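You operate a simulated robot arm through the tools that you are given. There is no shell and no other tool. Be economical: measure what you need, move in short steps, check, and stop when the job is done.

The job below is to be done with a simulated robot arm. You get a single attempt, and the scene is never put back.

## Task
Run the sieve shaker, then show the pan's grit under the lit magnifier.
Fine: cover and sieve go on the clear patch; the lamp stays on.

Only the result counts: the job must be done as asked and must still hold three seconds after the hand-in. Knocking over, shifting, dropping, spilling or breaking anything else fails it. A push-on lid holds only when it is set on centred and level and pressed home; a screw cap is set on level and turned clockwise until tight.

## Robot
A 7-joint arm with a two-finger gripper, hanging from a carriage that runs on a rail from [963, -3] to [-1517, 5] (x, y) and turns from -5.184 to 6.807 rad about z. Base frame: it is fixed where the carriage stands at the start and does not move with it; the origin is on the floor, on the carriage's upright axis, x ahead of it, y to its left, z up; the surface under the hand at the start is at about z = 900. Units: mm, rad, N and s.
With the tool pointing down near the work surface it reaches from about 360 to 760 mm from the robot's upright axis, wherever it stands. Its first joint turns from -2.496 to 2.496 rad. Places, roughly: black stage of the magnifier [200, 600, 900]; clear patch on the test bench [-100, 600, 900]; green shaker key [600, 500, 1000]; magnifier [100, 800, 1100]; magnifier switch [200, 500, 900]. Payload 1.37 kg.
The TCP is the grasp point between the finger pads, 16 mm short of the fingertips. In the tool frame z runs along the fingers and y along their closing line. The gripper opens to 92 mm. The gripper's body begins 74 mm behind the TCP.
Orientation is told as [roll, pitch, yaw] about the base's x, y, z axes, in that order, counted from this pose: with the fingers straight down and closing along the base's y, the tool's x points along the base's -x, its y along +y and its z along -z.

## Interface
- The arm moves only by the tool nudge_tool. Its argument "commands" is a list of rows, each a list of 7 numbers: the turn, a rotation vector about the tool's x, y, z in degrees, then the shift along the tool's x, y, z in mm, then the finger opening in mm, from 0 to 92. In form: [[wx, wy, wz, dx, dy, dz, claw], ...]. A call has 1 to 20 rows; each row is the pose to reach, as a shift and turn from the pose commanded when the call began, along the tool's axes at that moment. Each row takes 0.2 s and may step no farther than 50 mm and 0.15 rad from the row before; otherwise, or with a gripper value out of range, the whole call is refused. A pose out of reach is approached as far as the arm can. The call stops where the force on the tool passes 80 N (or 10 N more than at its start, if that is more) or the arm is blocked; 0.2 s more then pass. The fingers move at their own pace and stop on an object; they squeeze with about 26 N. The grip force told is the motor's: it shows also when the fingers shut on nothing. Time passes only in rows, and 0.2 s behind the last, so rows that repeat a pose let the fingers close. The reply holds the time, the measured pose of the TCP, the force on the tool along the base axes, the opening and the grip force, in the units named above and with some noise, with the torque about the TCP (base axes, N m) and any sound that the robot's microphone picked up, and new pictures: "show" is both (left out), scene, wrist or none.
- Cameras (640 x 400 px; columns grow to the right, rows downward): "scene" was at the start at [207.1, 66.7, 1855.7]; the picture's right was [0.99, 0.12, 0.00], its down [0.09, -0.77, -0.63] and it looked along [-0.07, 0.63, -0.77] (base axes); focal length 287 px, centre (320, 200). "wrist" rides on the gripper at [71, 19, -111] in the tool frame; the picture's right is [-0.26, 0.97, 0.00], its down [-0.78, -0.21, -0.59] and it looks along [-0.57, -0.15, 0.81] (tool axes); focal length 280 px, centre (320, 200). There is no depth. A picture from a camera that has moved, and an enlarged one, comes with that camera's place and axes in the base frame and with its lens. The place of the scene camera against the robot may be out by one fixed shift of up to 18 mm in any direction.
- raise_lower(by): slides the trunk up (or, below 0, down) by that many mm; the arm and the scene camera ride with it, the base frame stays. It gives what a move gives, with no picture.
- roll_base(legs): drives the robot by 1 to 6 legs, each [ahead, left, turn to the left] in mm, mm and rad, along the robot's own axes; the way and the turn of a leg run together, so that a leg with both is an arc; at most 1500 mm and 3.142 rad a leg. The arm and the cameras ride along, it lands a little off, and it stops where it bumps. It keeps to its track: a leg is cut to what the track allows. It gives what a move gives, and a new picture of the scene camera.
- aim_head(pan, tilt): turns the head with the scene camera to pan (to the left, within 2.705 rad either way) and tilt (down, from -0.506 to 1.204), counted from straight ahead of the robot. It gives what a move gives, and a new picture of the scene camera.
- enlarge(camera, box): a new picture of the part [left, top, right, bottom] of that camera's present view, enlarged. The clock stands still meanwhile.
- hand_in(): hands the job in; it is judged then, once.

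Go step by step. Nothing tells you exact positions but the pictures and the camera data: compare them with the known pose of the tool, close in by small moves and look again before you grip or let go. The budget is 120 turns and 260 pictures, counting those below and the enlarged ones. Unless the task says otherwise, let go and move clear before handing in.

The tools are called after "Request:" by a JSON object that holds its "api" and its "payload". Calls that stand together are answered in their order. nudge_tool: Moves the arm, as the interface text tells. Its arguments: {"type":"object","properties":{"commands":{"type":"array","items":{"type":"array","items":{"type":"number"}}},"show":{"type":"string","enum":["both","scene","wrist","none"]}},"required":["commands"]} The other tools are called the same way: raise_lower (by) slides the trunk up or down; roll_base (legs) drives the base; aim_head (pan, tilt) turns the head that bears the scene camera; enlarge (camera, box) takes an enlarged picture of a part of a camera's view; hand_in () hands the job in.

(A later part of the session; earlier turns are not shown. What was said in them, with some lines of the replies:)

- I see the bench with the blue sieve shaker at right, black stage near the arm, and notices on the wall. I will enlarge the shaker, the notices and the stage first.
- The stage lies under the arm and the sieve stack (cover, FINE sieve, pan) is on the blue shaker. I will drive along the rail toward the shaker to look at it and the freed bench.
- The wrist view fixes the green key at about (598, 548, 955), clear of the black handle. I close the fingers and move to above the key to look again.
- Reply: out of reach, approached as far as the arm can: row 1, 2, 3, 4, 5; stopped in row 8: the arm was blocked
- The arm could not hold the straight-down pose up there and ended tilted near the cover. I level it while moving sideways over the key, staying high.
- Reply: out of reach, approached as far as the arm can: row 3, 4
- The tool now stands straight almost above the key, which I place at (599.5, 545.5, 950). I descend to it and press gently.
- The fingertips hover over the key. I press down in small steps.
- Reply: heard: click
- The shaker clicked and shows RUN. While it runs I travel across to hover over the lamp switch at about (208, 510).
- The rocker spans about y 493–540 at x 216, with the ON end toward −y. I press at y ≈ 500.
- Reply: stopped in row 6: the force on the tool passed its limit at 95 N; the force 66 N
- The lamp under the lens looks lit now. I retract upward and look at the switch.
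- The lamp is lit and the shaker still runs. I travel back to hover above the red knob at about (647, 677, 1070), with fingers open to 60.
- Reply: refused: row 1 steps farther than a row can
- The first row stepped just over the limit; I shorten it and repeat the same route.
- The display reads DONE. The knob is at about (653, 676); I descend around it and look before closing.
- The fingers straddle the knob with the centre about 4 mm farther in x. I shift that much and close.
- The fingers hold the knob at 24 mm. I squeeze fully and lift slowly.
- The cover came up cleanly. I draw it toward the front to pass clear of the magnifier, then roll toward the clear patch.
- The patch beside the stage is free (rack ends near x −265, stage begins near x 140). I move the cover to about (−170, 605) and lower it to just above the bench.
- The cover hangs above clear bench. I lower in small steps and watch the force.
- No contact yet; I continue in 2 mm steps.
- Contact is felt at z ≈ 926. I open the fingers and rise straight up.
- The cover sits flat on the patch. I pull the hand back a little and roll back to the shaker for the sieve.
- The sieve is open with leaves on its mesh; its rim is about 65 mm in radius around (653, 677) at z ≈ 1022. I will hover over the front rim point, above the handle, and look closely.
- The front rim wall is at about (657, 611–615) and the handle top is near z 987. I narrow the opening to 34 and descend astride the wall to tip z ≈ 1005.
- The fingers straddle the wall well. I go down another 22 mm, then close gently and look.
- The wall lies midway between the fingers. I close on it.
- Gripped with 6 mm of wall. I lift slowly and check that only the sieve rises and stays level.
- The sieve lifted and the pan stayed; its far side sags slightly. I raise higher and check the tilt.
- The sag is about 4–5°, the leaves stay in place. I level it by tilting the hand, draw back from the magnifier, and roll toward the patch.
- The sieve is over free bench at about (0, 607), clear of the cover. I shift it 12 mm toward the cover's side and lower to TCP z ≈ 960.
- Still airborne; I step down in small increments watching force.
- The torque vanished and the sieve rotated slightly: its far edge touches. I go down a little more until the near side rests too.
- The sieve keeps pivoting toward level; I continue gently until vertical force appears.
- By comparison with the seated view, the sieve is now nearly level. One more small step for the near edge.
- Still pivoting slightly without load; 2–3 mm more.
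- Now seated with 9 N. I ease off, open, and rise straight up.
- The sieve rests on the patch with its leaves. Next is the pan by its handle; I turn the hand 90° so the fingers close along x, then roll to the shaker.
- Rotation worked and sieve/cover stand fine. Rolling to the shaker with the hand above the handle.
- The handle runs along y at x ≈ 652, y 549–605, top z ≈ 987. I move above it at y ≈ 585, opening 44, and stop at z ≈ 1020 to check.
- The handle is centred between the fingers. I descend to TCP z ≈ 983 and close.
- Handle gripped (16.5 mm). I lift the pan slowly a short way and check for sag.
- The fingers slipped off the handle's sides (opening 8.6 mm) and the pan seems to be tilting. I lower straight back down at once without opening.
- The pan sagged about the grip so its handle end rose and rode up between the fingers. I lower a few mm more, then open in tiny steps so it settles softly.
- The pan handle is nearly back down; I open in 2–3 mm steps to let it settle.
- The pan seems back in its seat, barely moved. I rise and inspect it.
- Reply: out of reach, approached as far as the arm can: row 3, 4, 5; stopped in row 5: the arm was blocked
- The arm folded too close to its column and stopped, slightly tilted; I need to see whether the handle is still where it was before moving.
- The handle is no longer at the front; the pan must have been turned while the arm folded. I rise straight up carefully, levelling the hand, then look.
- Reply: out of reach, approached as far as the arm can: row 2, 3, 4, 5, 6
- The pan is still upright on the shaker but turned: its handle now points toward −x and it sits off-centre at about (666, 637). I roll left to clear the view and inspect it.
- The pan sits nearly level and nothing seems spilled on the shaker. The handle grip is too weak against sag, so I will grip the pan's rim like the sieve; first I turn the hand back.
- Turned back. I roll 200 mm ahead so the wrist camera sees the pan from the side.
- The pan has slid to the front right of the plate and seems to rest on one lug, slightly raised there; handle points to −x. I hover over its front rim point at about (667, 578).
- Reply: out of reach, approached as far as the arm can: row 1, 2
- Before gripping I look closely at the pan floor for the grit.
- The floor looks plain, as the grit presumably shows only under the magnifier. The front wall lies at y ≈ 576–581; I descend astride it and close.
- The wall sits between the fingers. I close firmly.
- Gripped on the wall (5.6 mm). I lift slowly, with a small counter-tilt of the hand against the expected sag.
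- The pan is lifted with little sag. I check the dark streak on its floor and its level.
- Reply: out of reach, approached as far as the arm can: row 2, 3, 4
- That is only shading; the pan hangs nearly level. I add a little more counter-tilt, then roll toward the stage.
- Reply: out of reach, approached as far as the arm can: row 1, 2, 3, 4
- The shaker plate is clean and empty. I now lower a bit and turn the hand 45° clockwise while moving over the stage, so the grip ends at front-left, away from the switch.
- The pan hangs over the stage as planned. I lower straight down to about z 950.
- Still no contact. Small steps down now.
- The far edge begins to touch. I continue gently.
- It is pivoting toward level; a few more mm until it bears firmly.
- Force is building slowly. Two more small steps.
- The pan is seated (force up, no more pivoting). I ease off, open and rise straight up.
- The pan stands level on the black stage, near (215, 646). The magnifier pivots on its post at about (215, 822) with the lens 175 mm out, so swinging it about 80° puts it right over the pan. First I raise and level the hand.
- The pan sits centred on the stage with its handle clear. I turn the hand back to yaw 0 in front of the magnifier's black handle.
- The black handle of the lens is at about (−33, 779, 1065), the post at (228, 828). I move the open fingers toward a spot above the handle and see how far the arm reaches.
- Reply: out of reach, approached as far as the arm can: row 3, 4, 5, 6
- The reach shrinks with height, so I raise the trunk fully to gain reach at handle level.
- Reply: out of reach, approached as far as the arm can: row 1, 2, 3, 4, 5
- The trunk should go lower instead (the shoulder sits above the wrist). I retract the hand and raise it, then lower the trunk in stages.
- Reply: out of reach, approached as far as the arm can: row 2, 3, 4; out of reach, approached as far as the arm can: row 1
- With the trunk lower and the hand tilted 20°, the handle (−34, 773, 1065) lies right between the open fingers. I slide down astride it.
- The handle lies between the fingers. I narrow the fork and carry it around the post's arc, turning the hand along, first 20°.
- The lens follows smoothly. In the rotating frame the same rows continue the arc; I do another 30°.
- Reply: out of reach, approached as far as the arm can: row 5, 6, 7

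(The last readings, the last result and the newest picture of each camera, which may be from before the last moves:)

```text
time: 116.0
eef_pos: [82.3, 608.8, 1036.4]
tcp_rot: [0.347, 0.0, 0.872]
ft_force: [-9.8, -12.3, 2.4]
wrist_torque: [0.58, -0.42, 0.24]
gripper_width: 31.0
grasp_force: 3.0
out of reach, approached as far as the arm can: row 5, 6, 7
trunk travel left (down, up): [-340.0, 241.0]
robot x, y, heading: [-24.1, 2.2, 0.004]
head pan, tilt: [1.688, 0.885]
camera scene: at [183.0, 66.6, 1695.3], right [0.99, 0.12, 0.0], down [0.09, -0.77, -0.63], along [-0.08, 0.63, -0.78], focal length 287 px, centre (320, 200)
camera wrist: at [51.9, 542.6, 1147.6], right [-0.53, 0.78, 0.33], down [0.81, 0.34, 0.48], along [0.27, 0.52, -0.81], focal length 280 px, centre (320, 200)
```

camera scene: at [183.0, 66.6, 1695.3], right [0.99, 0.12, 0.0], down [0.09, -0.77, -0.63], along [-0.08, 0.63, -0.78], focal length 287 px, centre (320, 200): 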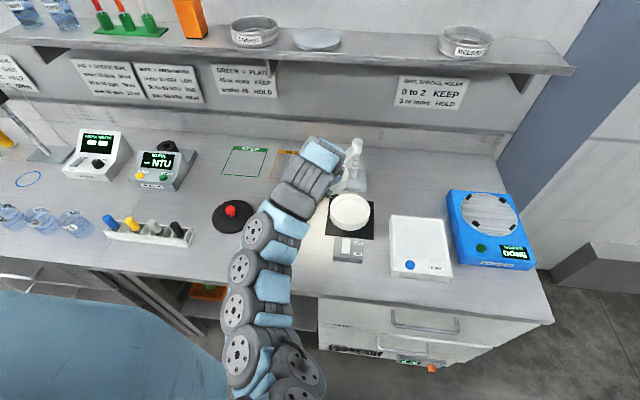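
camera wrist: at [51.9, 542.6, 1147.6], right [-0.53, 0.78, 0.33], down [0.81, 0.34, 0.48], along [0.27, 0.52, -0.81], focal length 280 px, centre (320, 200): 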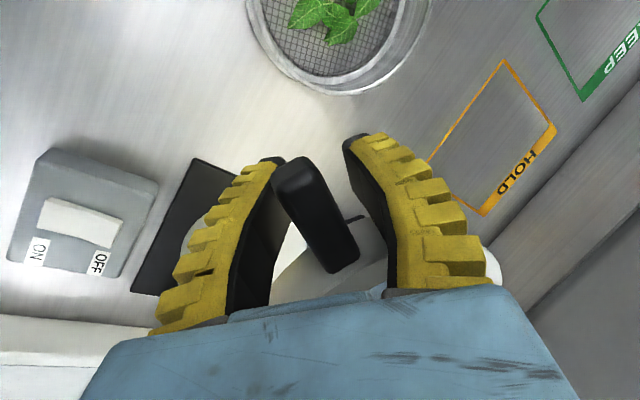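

The tilted hand is now too close to the column and sank a bit. I untilt it in place and restore height, keeping the fork on the handle.

Request:
{"api": "nudge_tool", "payload": {"commands": [[4, 0, 0, 0, 2, -8, 26], [8, 0, 0, 2, 1, -15, 26], [12, 0, 0, 4, 0, -22, 26], [16, 0, 0, 6, -2, -28, 26], [20, 0, 0, 8, -4, -31, 26], [20, 0, 0, 8, -4, -31, 26]]}}

Request:
{"api": "enlarge", "payload": {"camera": "scene", "box": [270, 120, 400, 250]}}

```text
time: 117.4
eef_pos: [83.5, 612.8, 1038.2]
tcp_rot: [-0.004, 0.013, 0.871]
ft_force: [-26.7, -49.7, -16.6]
wrist_torque: [1.1, 0.39, -1.65]
gripper_width: 33.0
grasp_force: 4.8
out of reach, approached as far as the arm can: row 1, 2, 3, 4, 5, 6
trunk travel left (down, up): [-340.0, 241.0]
robot x, y, heading: [-21.8, 0.0, 0.004]
head pan, tilt: [1.688, 0.885]
camera scene: at [180.9, 62.9, 1693.9], right [0.99, 0.12, -0.01], down [0.09, -0.77, -0.63], along [-0.08, 0.62, -0.78], focal length 287 px, centre (320, 200)
camera wrist: at [24.2, 572.4, 1150.1], right [-0.57, 0.82, -0.01], down [0.67, 0.47, 0.58], along [0.48, 0.33, -0.81], focal length 280 px, centre (320, 200)
```

scene: 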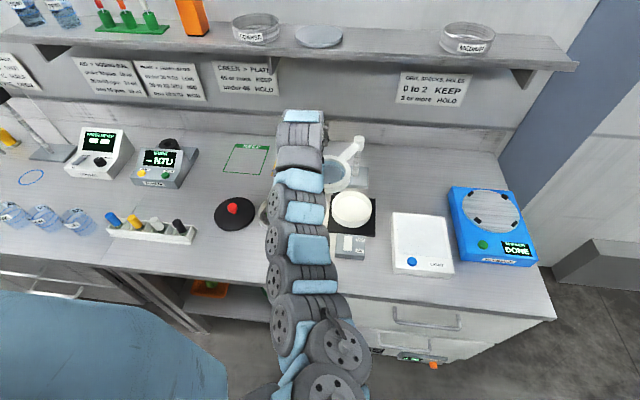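
wrist: 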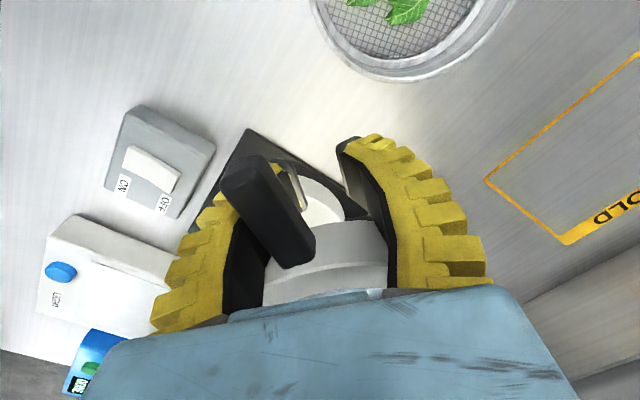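

```text
3.08 times, centred on (335, 185) of scene
camera zoom: at [180.9, 62.9, 1693.9], right [0.99, 0.12, -0.01], down [0.09, -0.77, -0.63], along [-0.08, 0.62, -0.78], focal length 884 px, centre (274, 246)
```

zoom: 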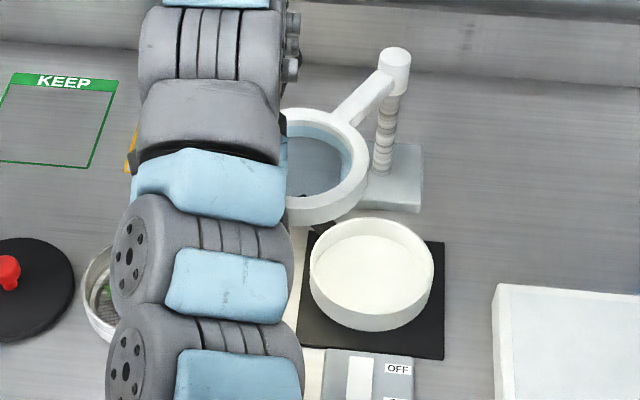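

The hand could not follow toward the column and is pressing the handle back with 50 N. I relieve it by opening the fingers.

Request:
{"api": "nudge_tool", "payload": {"commands": [[0, 0, 0, 0, 0, 0, 45], [0, 0, 0, 0, 0, 0, 70], [0, 0, 0, 0, 0, 0, 70]]}}

Request:
{"api": "enlarge", "payload": {"camera": "wrist", "box": [160, 100, 480, 310]}}

```text
time: 118.2
eef_pos: [87.7, 620.2, 1044.4]
tcp_rot: [-0.001, 0.0, 0.873]
ft_force: [-17.5, -34.0, 11.1]
wrist_torque: [0.49, -1.4, -0.94]
gripper_width: 70.6
grasp_force: 13.6
trunk travel left (down, up): [-340.0, 241.0]
robot x, y, heading: [-23.6, -2.3, 0.006]
head pan, tilt: [1.688, 0.885]
camera scene: at [182.6, 65.4, 1695.2], right [0.99, 0.12, 0.0], down [0.09, -0.77, -0.63], along [-0.08, 0.63, -0.78], focal length 287 px, centre (320, 200)
camera wrist: at [28.0, 577.9, 1154.4], right [-0.57, 0.82, 0.0], down [0.66, 0.46, 0.59], along [0.48, 0.34, -0.81], focal length 280 px, centre (320, 200)
```

scene: 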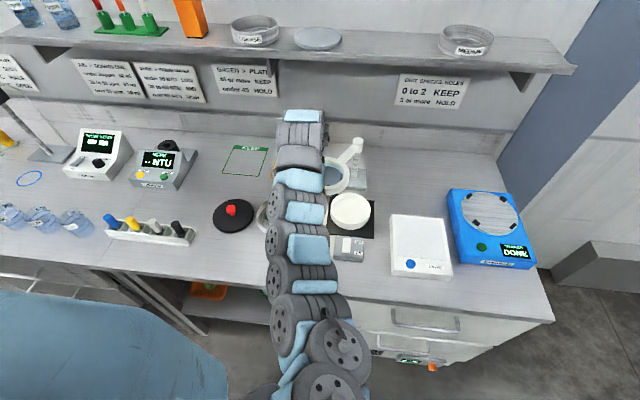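
wrist: 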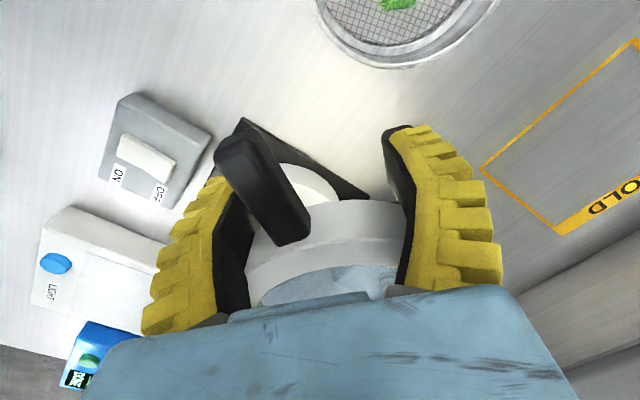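

```text
1.90 times, centred on (320, 205) of wrist
camera zoom: at [28.0, 577.9, 1154.4], right [-0.57, 0.82, 0.0], down [0.66, 0.46, 0.59], along [0.48, 0.34, -0.81], focal length 534 px, centre (320, 190)
```

zoom: 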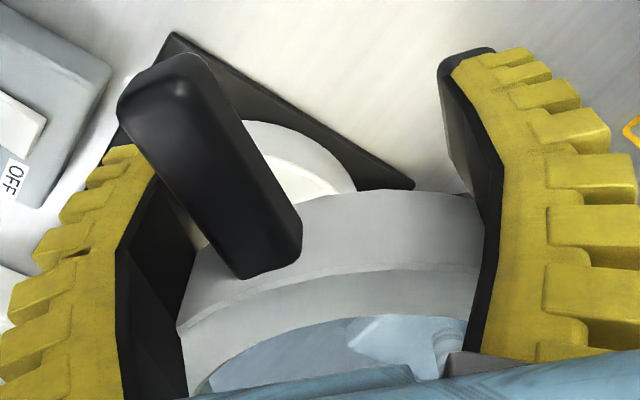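

The ring itself now leans on a finger; moving outward along the handle should free it.

Request:
{"api": "nudge_tool", "payload": {"commands": [[0, 0, 0, 12, 0, 0, 70], [0, 0, 0, 25, 0, 0, 70], [0, 0, 0, 32, 0, 0, 70]]}}

```text
time: 119.0
eef_pos: [71.4, 618.1, 1036.5]
tcp_rot: [-0.001, -0.001, 0.871]
ft_force: [-0.4, 0.3, 0.0]
wrist_torque: [0.0, 0.04, 0.01]
gripper_width: 71.9
grasp_force: 1.8
out of reach, approached as far as the arm can: row 1, 2, 3
trunk travel left (down, up): [-340.0, 241.0]
robot x, y, heading: [-20.5, -3.5, 0.007]
head pan, tilt: [1.688, 0.885]
camera scene: at [183.7, 67.2, 1695.5], right [0.99, 0.12, 0.0], down [0.09, -0.77, -0.63], along [-0.08, 0.63, -0.77], focal length 287 px, centre (320, 200)
camera wrist: at [10.4, 575.7, 1146.6], right [-0.57, 0.82, 0.0], down [0.66, 0.46, 0.59], along [0.49, 0.34, -0.81], focal length 280 px, centre (320, 200)
```

scene: 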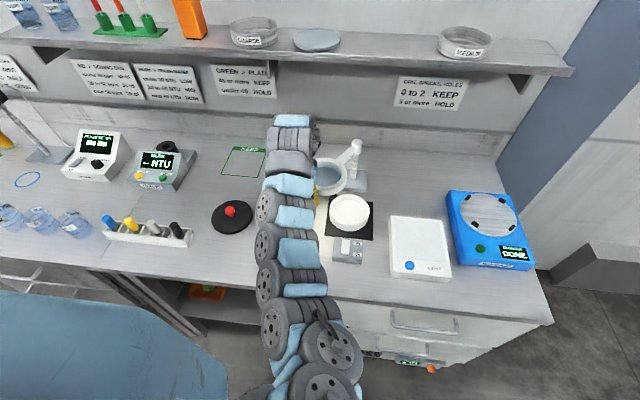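
wrist: 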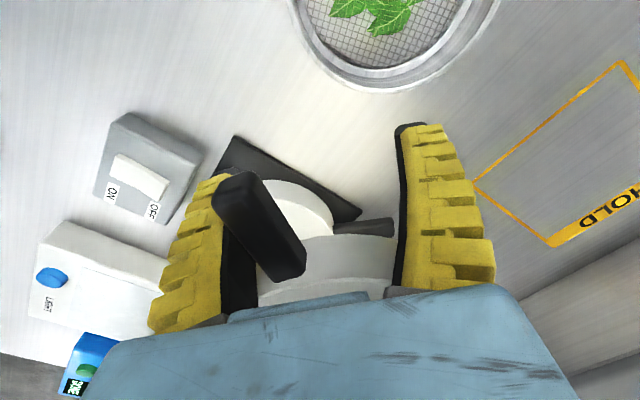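

Free of force. I raise the trunk back up, which lifts the fingers off the handle, and look.

Request:
{"api": "raise_lower", "payload": {"by": 130}}

Request:
{"api": "aim_head", "payload": {"pan": 1.6, "tilt": 0.9}}

Request:
{"api": "enlarge", "payload": {"camera": "wrist", "box": [0, 0, 640, 400]}}

```text
time: 120.6
eef_pos: [71.6, 616.6, 1168.1]
tcp_rot: [-0.002, -0.001, 0.872]
ft_force: [0.3, 0.2, -0.2]
wrist_torque: [-0.01, 0.02, 0.02]
gripper_width: 71.9
grasp_force: 1.5
trunk travel left (down, up): [-470.0, 111.0]
robot x, y, heading: [-26.6, 0.7, -0.002]
head pan, tilt: [1.688, 0.885]
```

```text
time: 121.2
eef_pos: [69.7, 616.9, 1166.9]
tcp_rot: [-0.002, -0.002, 0.872]
ft_force: [0.4, 0.8, 0.3]
wrist_torque: [0.0, 0.0, 0.0]
gripper_width: 72.0
grasp_force: 0.7
trunk travel left (down, up): [-470.0, 111.0]
robot x, y, heading: [-23.2, 0.5, 0.0]
head pan, tilt: [1.6, 0.901]
camera scene: at [190.4, 67.0, 1824.6], right [1.0, 0.03, 0.0], down [0.03, -0.78, -0.62], along [-0.02, 0.62, -0.78], focal length 287 px, centre (320, 200)
```

scene: 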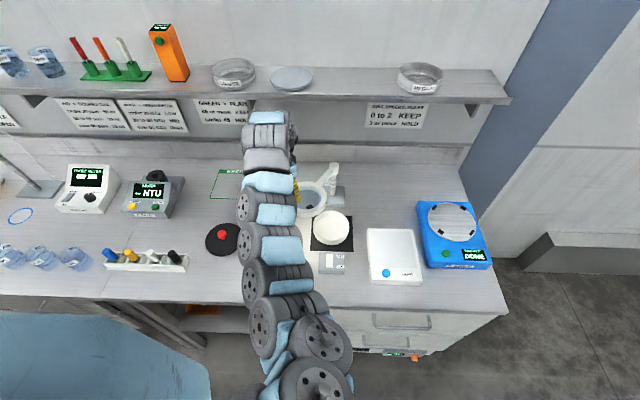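

```text
1.00 times, centred on (320, 200) of wrist (not enlarged: the box is as wide or as high as the picture)
camera zoom: at [10.0, 575.6, 1277.2], right [-0.57, 0.82, 0.0], down [0.66, 0.46, 0.59], along [0.49, 0.34, -0.81], focal length 280 px, centre (320, 200)
```

zoom: 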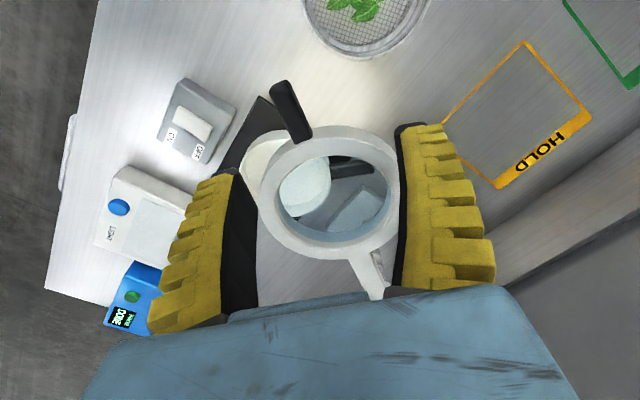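

The lens is now at about (124, 666), some 30° short of the pan. I restore the trunk and re-centre the fork above the handle at about (82, 599).

Request:
{"api": "raise_lower", "payload": {"by": 30}}

Request:
{"api": "nudge_tool", "payload": {"commands": [[0, 0, 0, 3, -10, 30, 45], [0, 0, 0, 6, -21, 60, 45], [0, 0, 0, 6, -21, 85, 45], [0, 0, 0, 6, -21, 85, 45]]}}

Request:
{"api": "enlarge", "payload": {"camera": "wrist", "box": [160, 50, 480, 300]}}

```text
time: 122.0
eef_pos: [70.6, 617.7, 1196.6]
tcp_rot: [-0.002, -0.001, 0.872]
ft_force: [-1.1, -0.3, -0.3]
wrist_torque: [-0.02, -0.02, 0.02]
gripper_width: 71.9
grasp_force: 1.2
trunk travel left (down, up): [-500.0, 81.0]
robot x, y, heading: [-19.9, 1.7, 0.002]
head pan, tilt: [1.6, 0.901]
```

```text
time: 123.0
eef_pos: [82.2, 599.4, 1113.7]
tcp_rot: [-0.001, -0.002, 0.873]
ft_force: [0.8, -0.5, -0.8]
wrist_torque: [0.02, -0.03, 0.02]
gripper_width: 48.1
grasp_force: 1.8
trunk travel left (down, up): [-500.0, 81.0]
robot x, y, heading: [-20.7, 1.7, 0.004]
head pan, tilt: [1.6, 0.901]
camera scene: at [190.4, 67.0, 1854.6], right [1.0, 0.03, 0.0], down [0.03, -0.78, -0.62], along [-0.02, 0.62, -0.78], focal length 287 px, centre (320, 200)
camera wrist: at [21.5, 557.6, 1223.4], right [-0.57, 0.82, 0.0], down [0.66, 0.46, 0.59], along [0.49, 0.34, -0.81], focal length 280 px, centre (320, 200)
```

scene: 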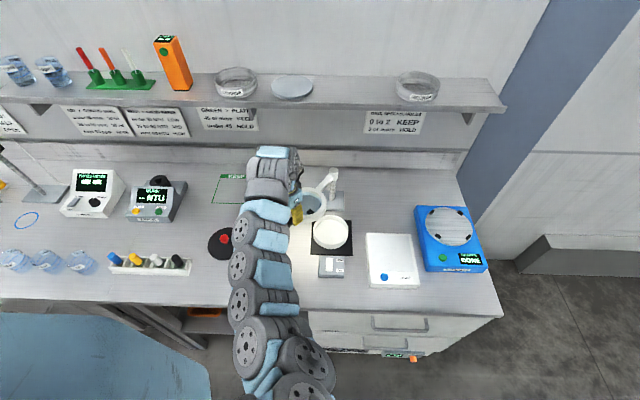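
wrist: 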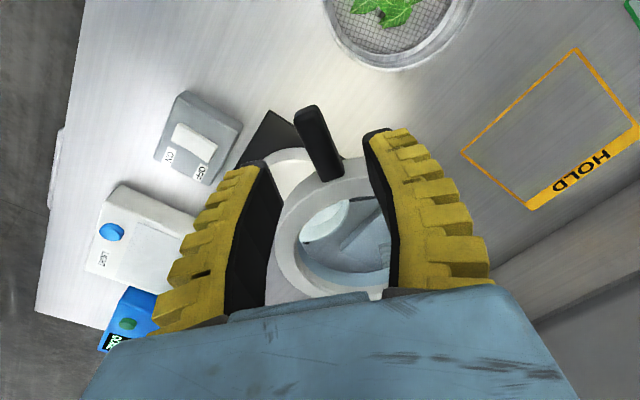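

```text
1.60 times, centred on (320, 175) of wrist
camera zoom: at [21.5, 557.6, 1223.4], right [-0.57, 0.82, 0.0], down [0.66, 0.46, 0.59], along [0.49, 0.34, -0.81], focal length 449 px, centre (320, 240)
```

zoom: 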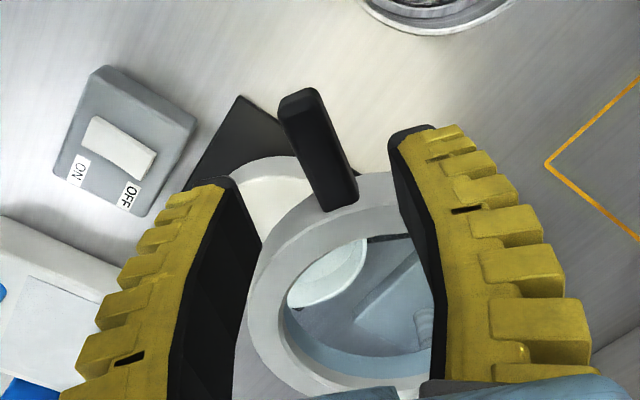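

The handle is centred in the fork. I descend, narrow the fork and sweep the remaining arc to nearly 268°.

Request:
{"api": "nudge_tool", "payload": {"commands": [[0, 0, 0, 6, 0, 25, 45], [0, 0, 0, 6, 0, 50, 45], [0, 0, 0, 6, 0, 50, 26], [0, 0, 0, 6, 0, 50, 26], [0, 0, -5, 2, -21.9, 50, 26], [0, 0, -10, -4, -43.3, 50, 26], [0, 0, -15, -11.8, -64.1, 50, 26], [0, 0, -20, -21.3, -84, 50, 26], [0, 0, -25, -32.5, -103.1, 50, 26], [0, 0, -30, -45.4, -121.1, 50, 26], [0, 0, -30, -45.4, -121.1, 50, 26]]}}

Request:
{"api": "enlarge", "payload": {"camera": "scene", "box": [270, 150, 390, 290]}}

```text
time: 125.4
eef_pos: [204.3, 555.6, 1063.5]
tcp_rot: [-0.002, 0.0, 1.397]
ft_force: [-0.4, 0.2, -0.6]
wrist_torque: [0.0, -0.01, 0.01]
gripper_width: 30.0
grasp_force: 2.9
trunk travel left (down, up): [-500.0, 81.0]
robot x, y, heading: [-23.1, -3.3, 0.003]
head pan, tilt: [1.6, 0.901]
camera scene: at [190.5, 67.0, 1854.6], right [1.0, 0.03, 0.0], down [0.03, -0.78, -0.62], along [-0.02, 0.62, -0.78], focal length 287 px, centre (320, 200)
camera wrist: at [172.9, 489.1, 1174.1], right [-0.91, 0.43, 0.0], down [0.34, 0.73, 0.59], along [0.25, 0.53, -0.81], focal length 280 px, centre (320, 200)
```

scene: 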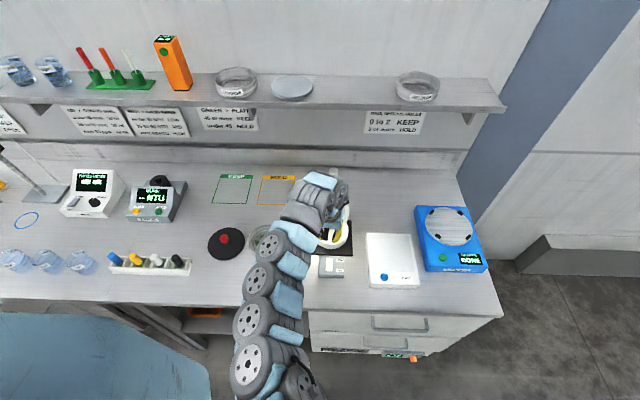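
wrist: 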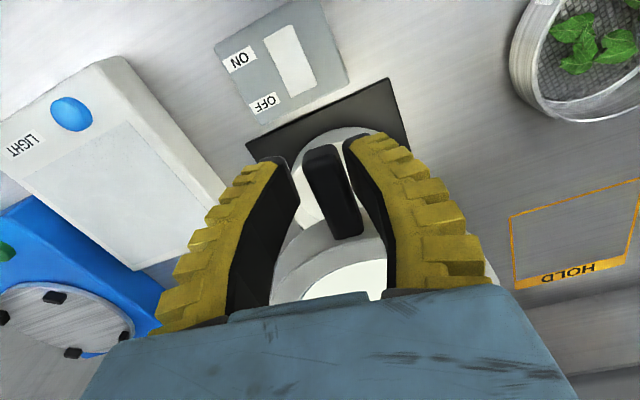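

```text
2.86 times, centred on (330, 220) of scene
camera zoom: at [190.5, 67.0, 1854.6], right [1.0, 0.03, 0.0], down [0.03, -0.78, -0.62], along [-0.02, 0.62, -0.78], focal length 821 px, centre (291, 143)
```

zoom: 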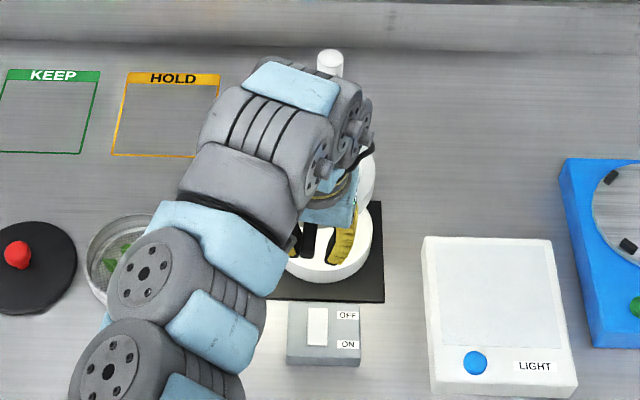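

The handle is now at about (198, 558), the lens near (203, 642); the pan is centred near x 221. I push about 20 mm further, then lift off and look.

Request:
{"api": "nudge_tool", "payload": {"commands": [[0, 0, -2, -2, -10, 0, 26], [0, 0, -4, -3.5, -20, 0, 26], [0, 0, -4, -3.5, -20, 0, 26], [0, 0, -4, -3.5, -17, 0, 45], [0, 0, -4, -3.5, -17, 0, 45], [0, 0, -4, -3.5, -17, -30, 45], [0, 0, -4, -3.5, -17, -70, 45]]}}

Request:
{"api": "enlarge", "payload": {"camera": "wrist", "box": [160, 50, 480, 300]}}

```text
time: 127.0
eef_pos: [221.2, 556.0, 1131.9]
tcp_rot: [-0.001, -0.001, 1.466]
ft_force: [1.0, -0.9, 0.0]
wrist_torque: [0.02, 0.01, 0.01]
gripper_width: 48.3
grasp_force: 2.5
trunk travel left (down, up): [-500.0, 81.0]
robot x, y, heading: [-24.8, 2.2, 0.001]
head pan, tilt: [1.6, 0.901]
camera scene: at [190.5, 66.9, 1854.6], right [1.0, 0.03, 0.0], down [0.03, -0.78, -0.62], along [-0.02, 0.62, -0.78], focal length 287 px, centre (320, 200)
camera wrist: at [195.6, 487.7, 1242.6], right [-0.93, 0.36, 0.0], down [0.29, 0.75, 0.59], along [0.21, 0.55, -0.81], focal length 280 px, centre (320, 200)
```

scene: 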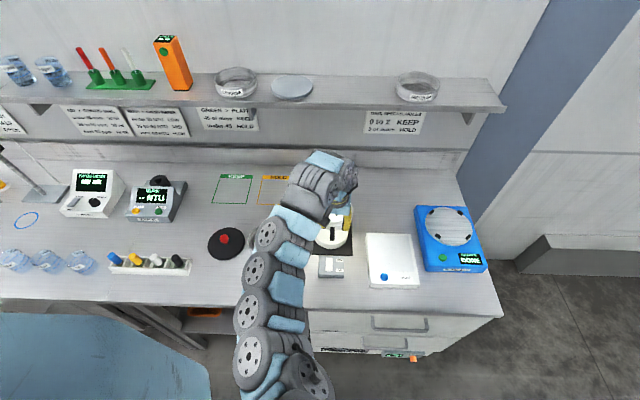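
wrist: 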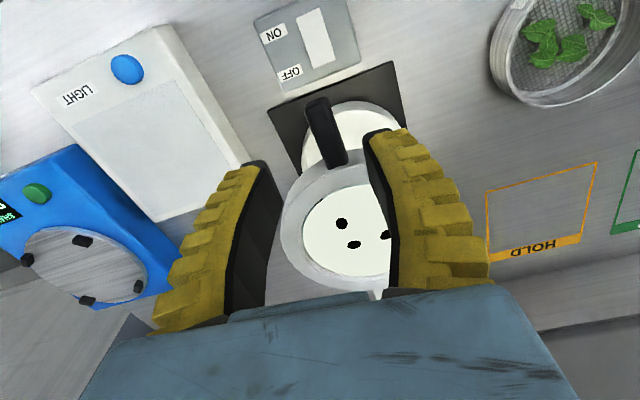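

```text
1.60 times, centred on (320, 175) of wrist
camera zoom: at [195.6, 487.7, 1242.6], right [-0.93, 0.36, 0.0], down [0.29, 0.75, 0.59], along [0.21, 0.55, -0.81], focal length 449 px, centre (320, 240)
```

zoom: 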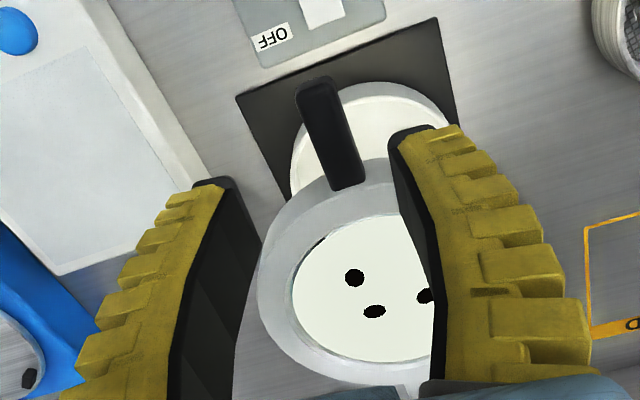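

The lens now shows dark grit specks in the pan. I rise and move the arm clear to verify from the scene camera.

Request:
{"api": "nudge_tool", "payload": {"commands": [[0, 0, 0, 0, 0, -15, 45], [0, 0, 0, 0, 0, -30, 45]], "show": "wrist"}}

Request:
{"api": "roll_base", "payload": {"legs": [[-250, 0, 0]]}}

Request:
{"api": "enlarge", "payload": {"camera": "scene", "box": [360, 140, 480, 280]}}

Request:
{"api": "enlarge", "payload": {"camera": "scene", "box": [200, 150, 520, 300]}}

```text
time: 127.6
eef_pos: [222.3, 562.1, 1152.0]
tcp_rot: [-0.004, -0.003, 1.465]
ft_force: [0.9, -1.3, 0.1]
wrist_torque: [-0.05, -0.03, 0.01]
gripper_width: 48.3
grasp_force: 2.6
out of reach, approached as far as the arm can: row 2
trunk travel left (down, up): [-500.0, 81.0]
robot x, y, heading: [-22.4, 0.0, 0.004]
head pan, tilt: [1.6, 0.901]
camera wrist: at [195.7, 493.1, 1261.9], right [-0.93, 0.36, 0.0], down [0.29, 0.75, 0.59], along [0.22, 0.55, -0.81], focal length 280 px, centre (320, 200)
```

wrist: 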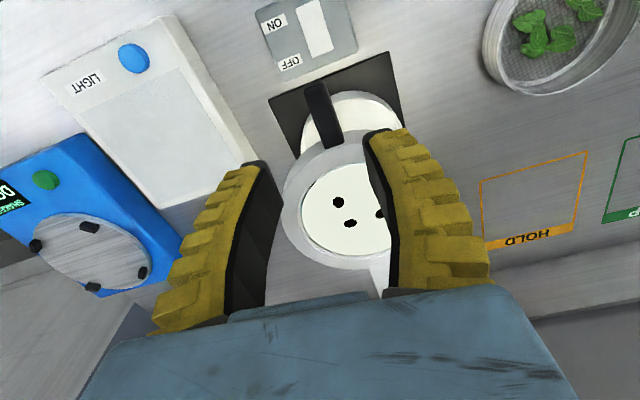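

```text
time: 129.4
eef_pos: [-30.4, 562.9, 1151.9]
tcp_rot: [-0.005, -0.003, 1.471]
ft_force: [0.0, 0.0, 0.0]
wrist_torque: [-0.03, 0.0, -0.01]
gripper_width: 48.0
grasp_force: 2.3
trunk travel left (down, up): [-500.0, 81.0]
robot x, y, heading: [-271.8, 2.8, 0.009]
head pan, tilt: [1.6, 0.901]
camera scene: at [-59.9, 68.9, 1854.6], right [1.0, 0.04, 0.0], down [0.03, -0.78, -0.62], along [-0.02, 0.62, -0.78], focal length 287 px, centre (320, 200)
```

scene: 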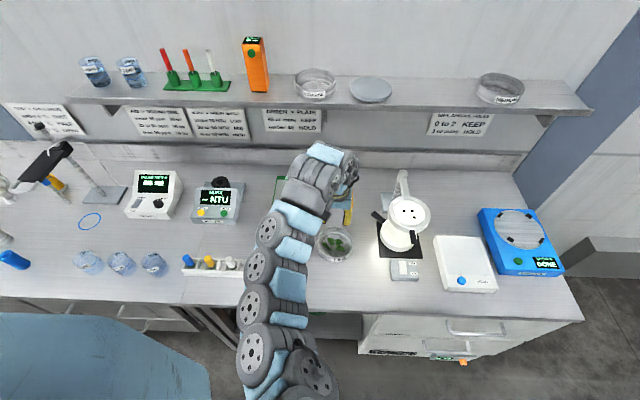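

```text
2.86 times, centred on (420, 210) of scene
camera zoom: at [-59.9, 68.9, 1854.6], right [1.0, 0.04, 0.0], down [0.03, -0.78, -0.62], along [-0.02, 0.62, -0.78], focal length 821 px, centre (34, 171)
```

zoom: 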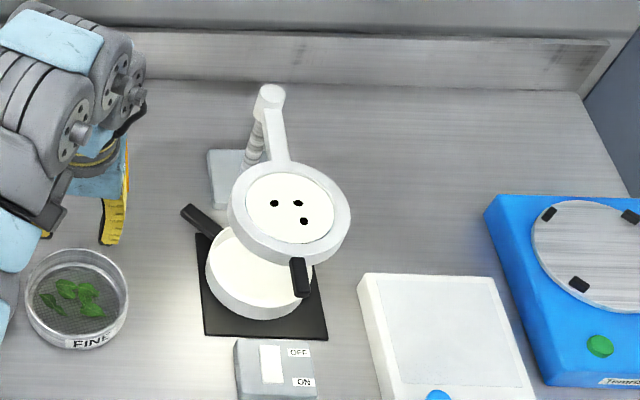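

```text
2.00 times, centred on (360, 225) of scene
camera zoom: at [-59.9, 68.9, 1854.6], right [1.0, 0.04, 0.0], down [0.03, -0.78, -0.62], along [-0.02, 0.62, -0.78], focal length 575 px, centre (240, 150)
```

zoom: 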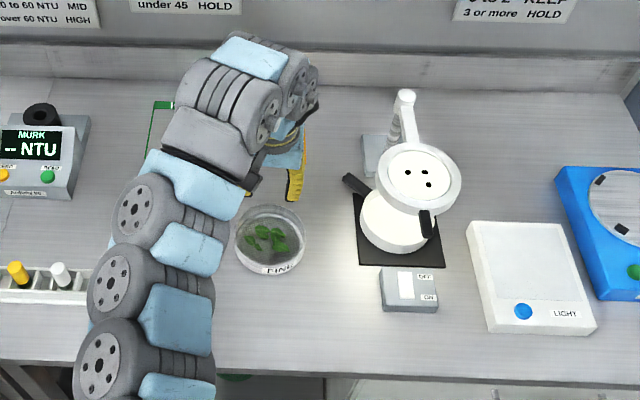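

The lens stands lit over the pan and shows three grit specks; sieve and cover rest on the clear patch, the shaker is DONE, and the arm is clear. I hand in.

Request:
{"api": "hand_in", "payload": {}}

```text
The job is handed in.
```

The sieve shaker ran to DONE, and the pan now sits on the black stage with three grit specks showing under the lit magnifier. The cover and the FINE sieve, leaves still on it, are on the clear patch, and the lamp is still on.

Two things went wrong on the way:
- **Pan:** it slipped when I tried to lift it by its handle, and it slid and turned on the shaker plate. I saw nothing spilled and then moved it by its rim.
- **Magnifier:** the hand pressed on its handle and ring with about 50 N while swinging it. The magnifier and its base looked in place afterwards.
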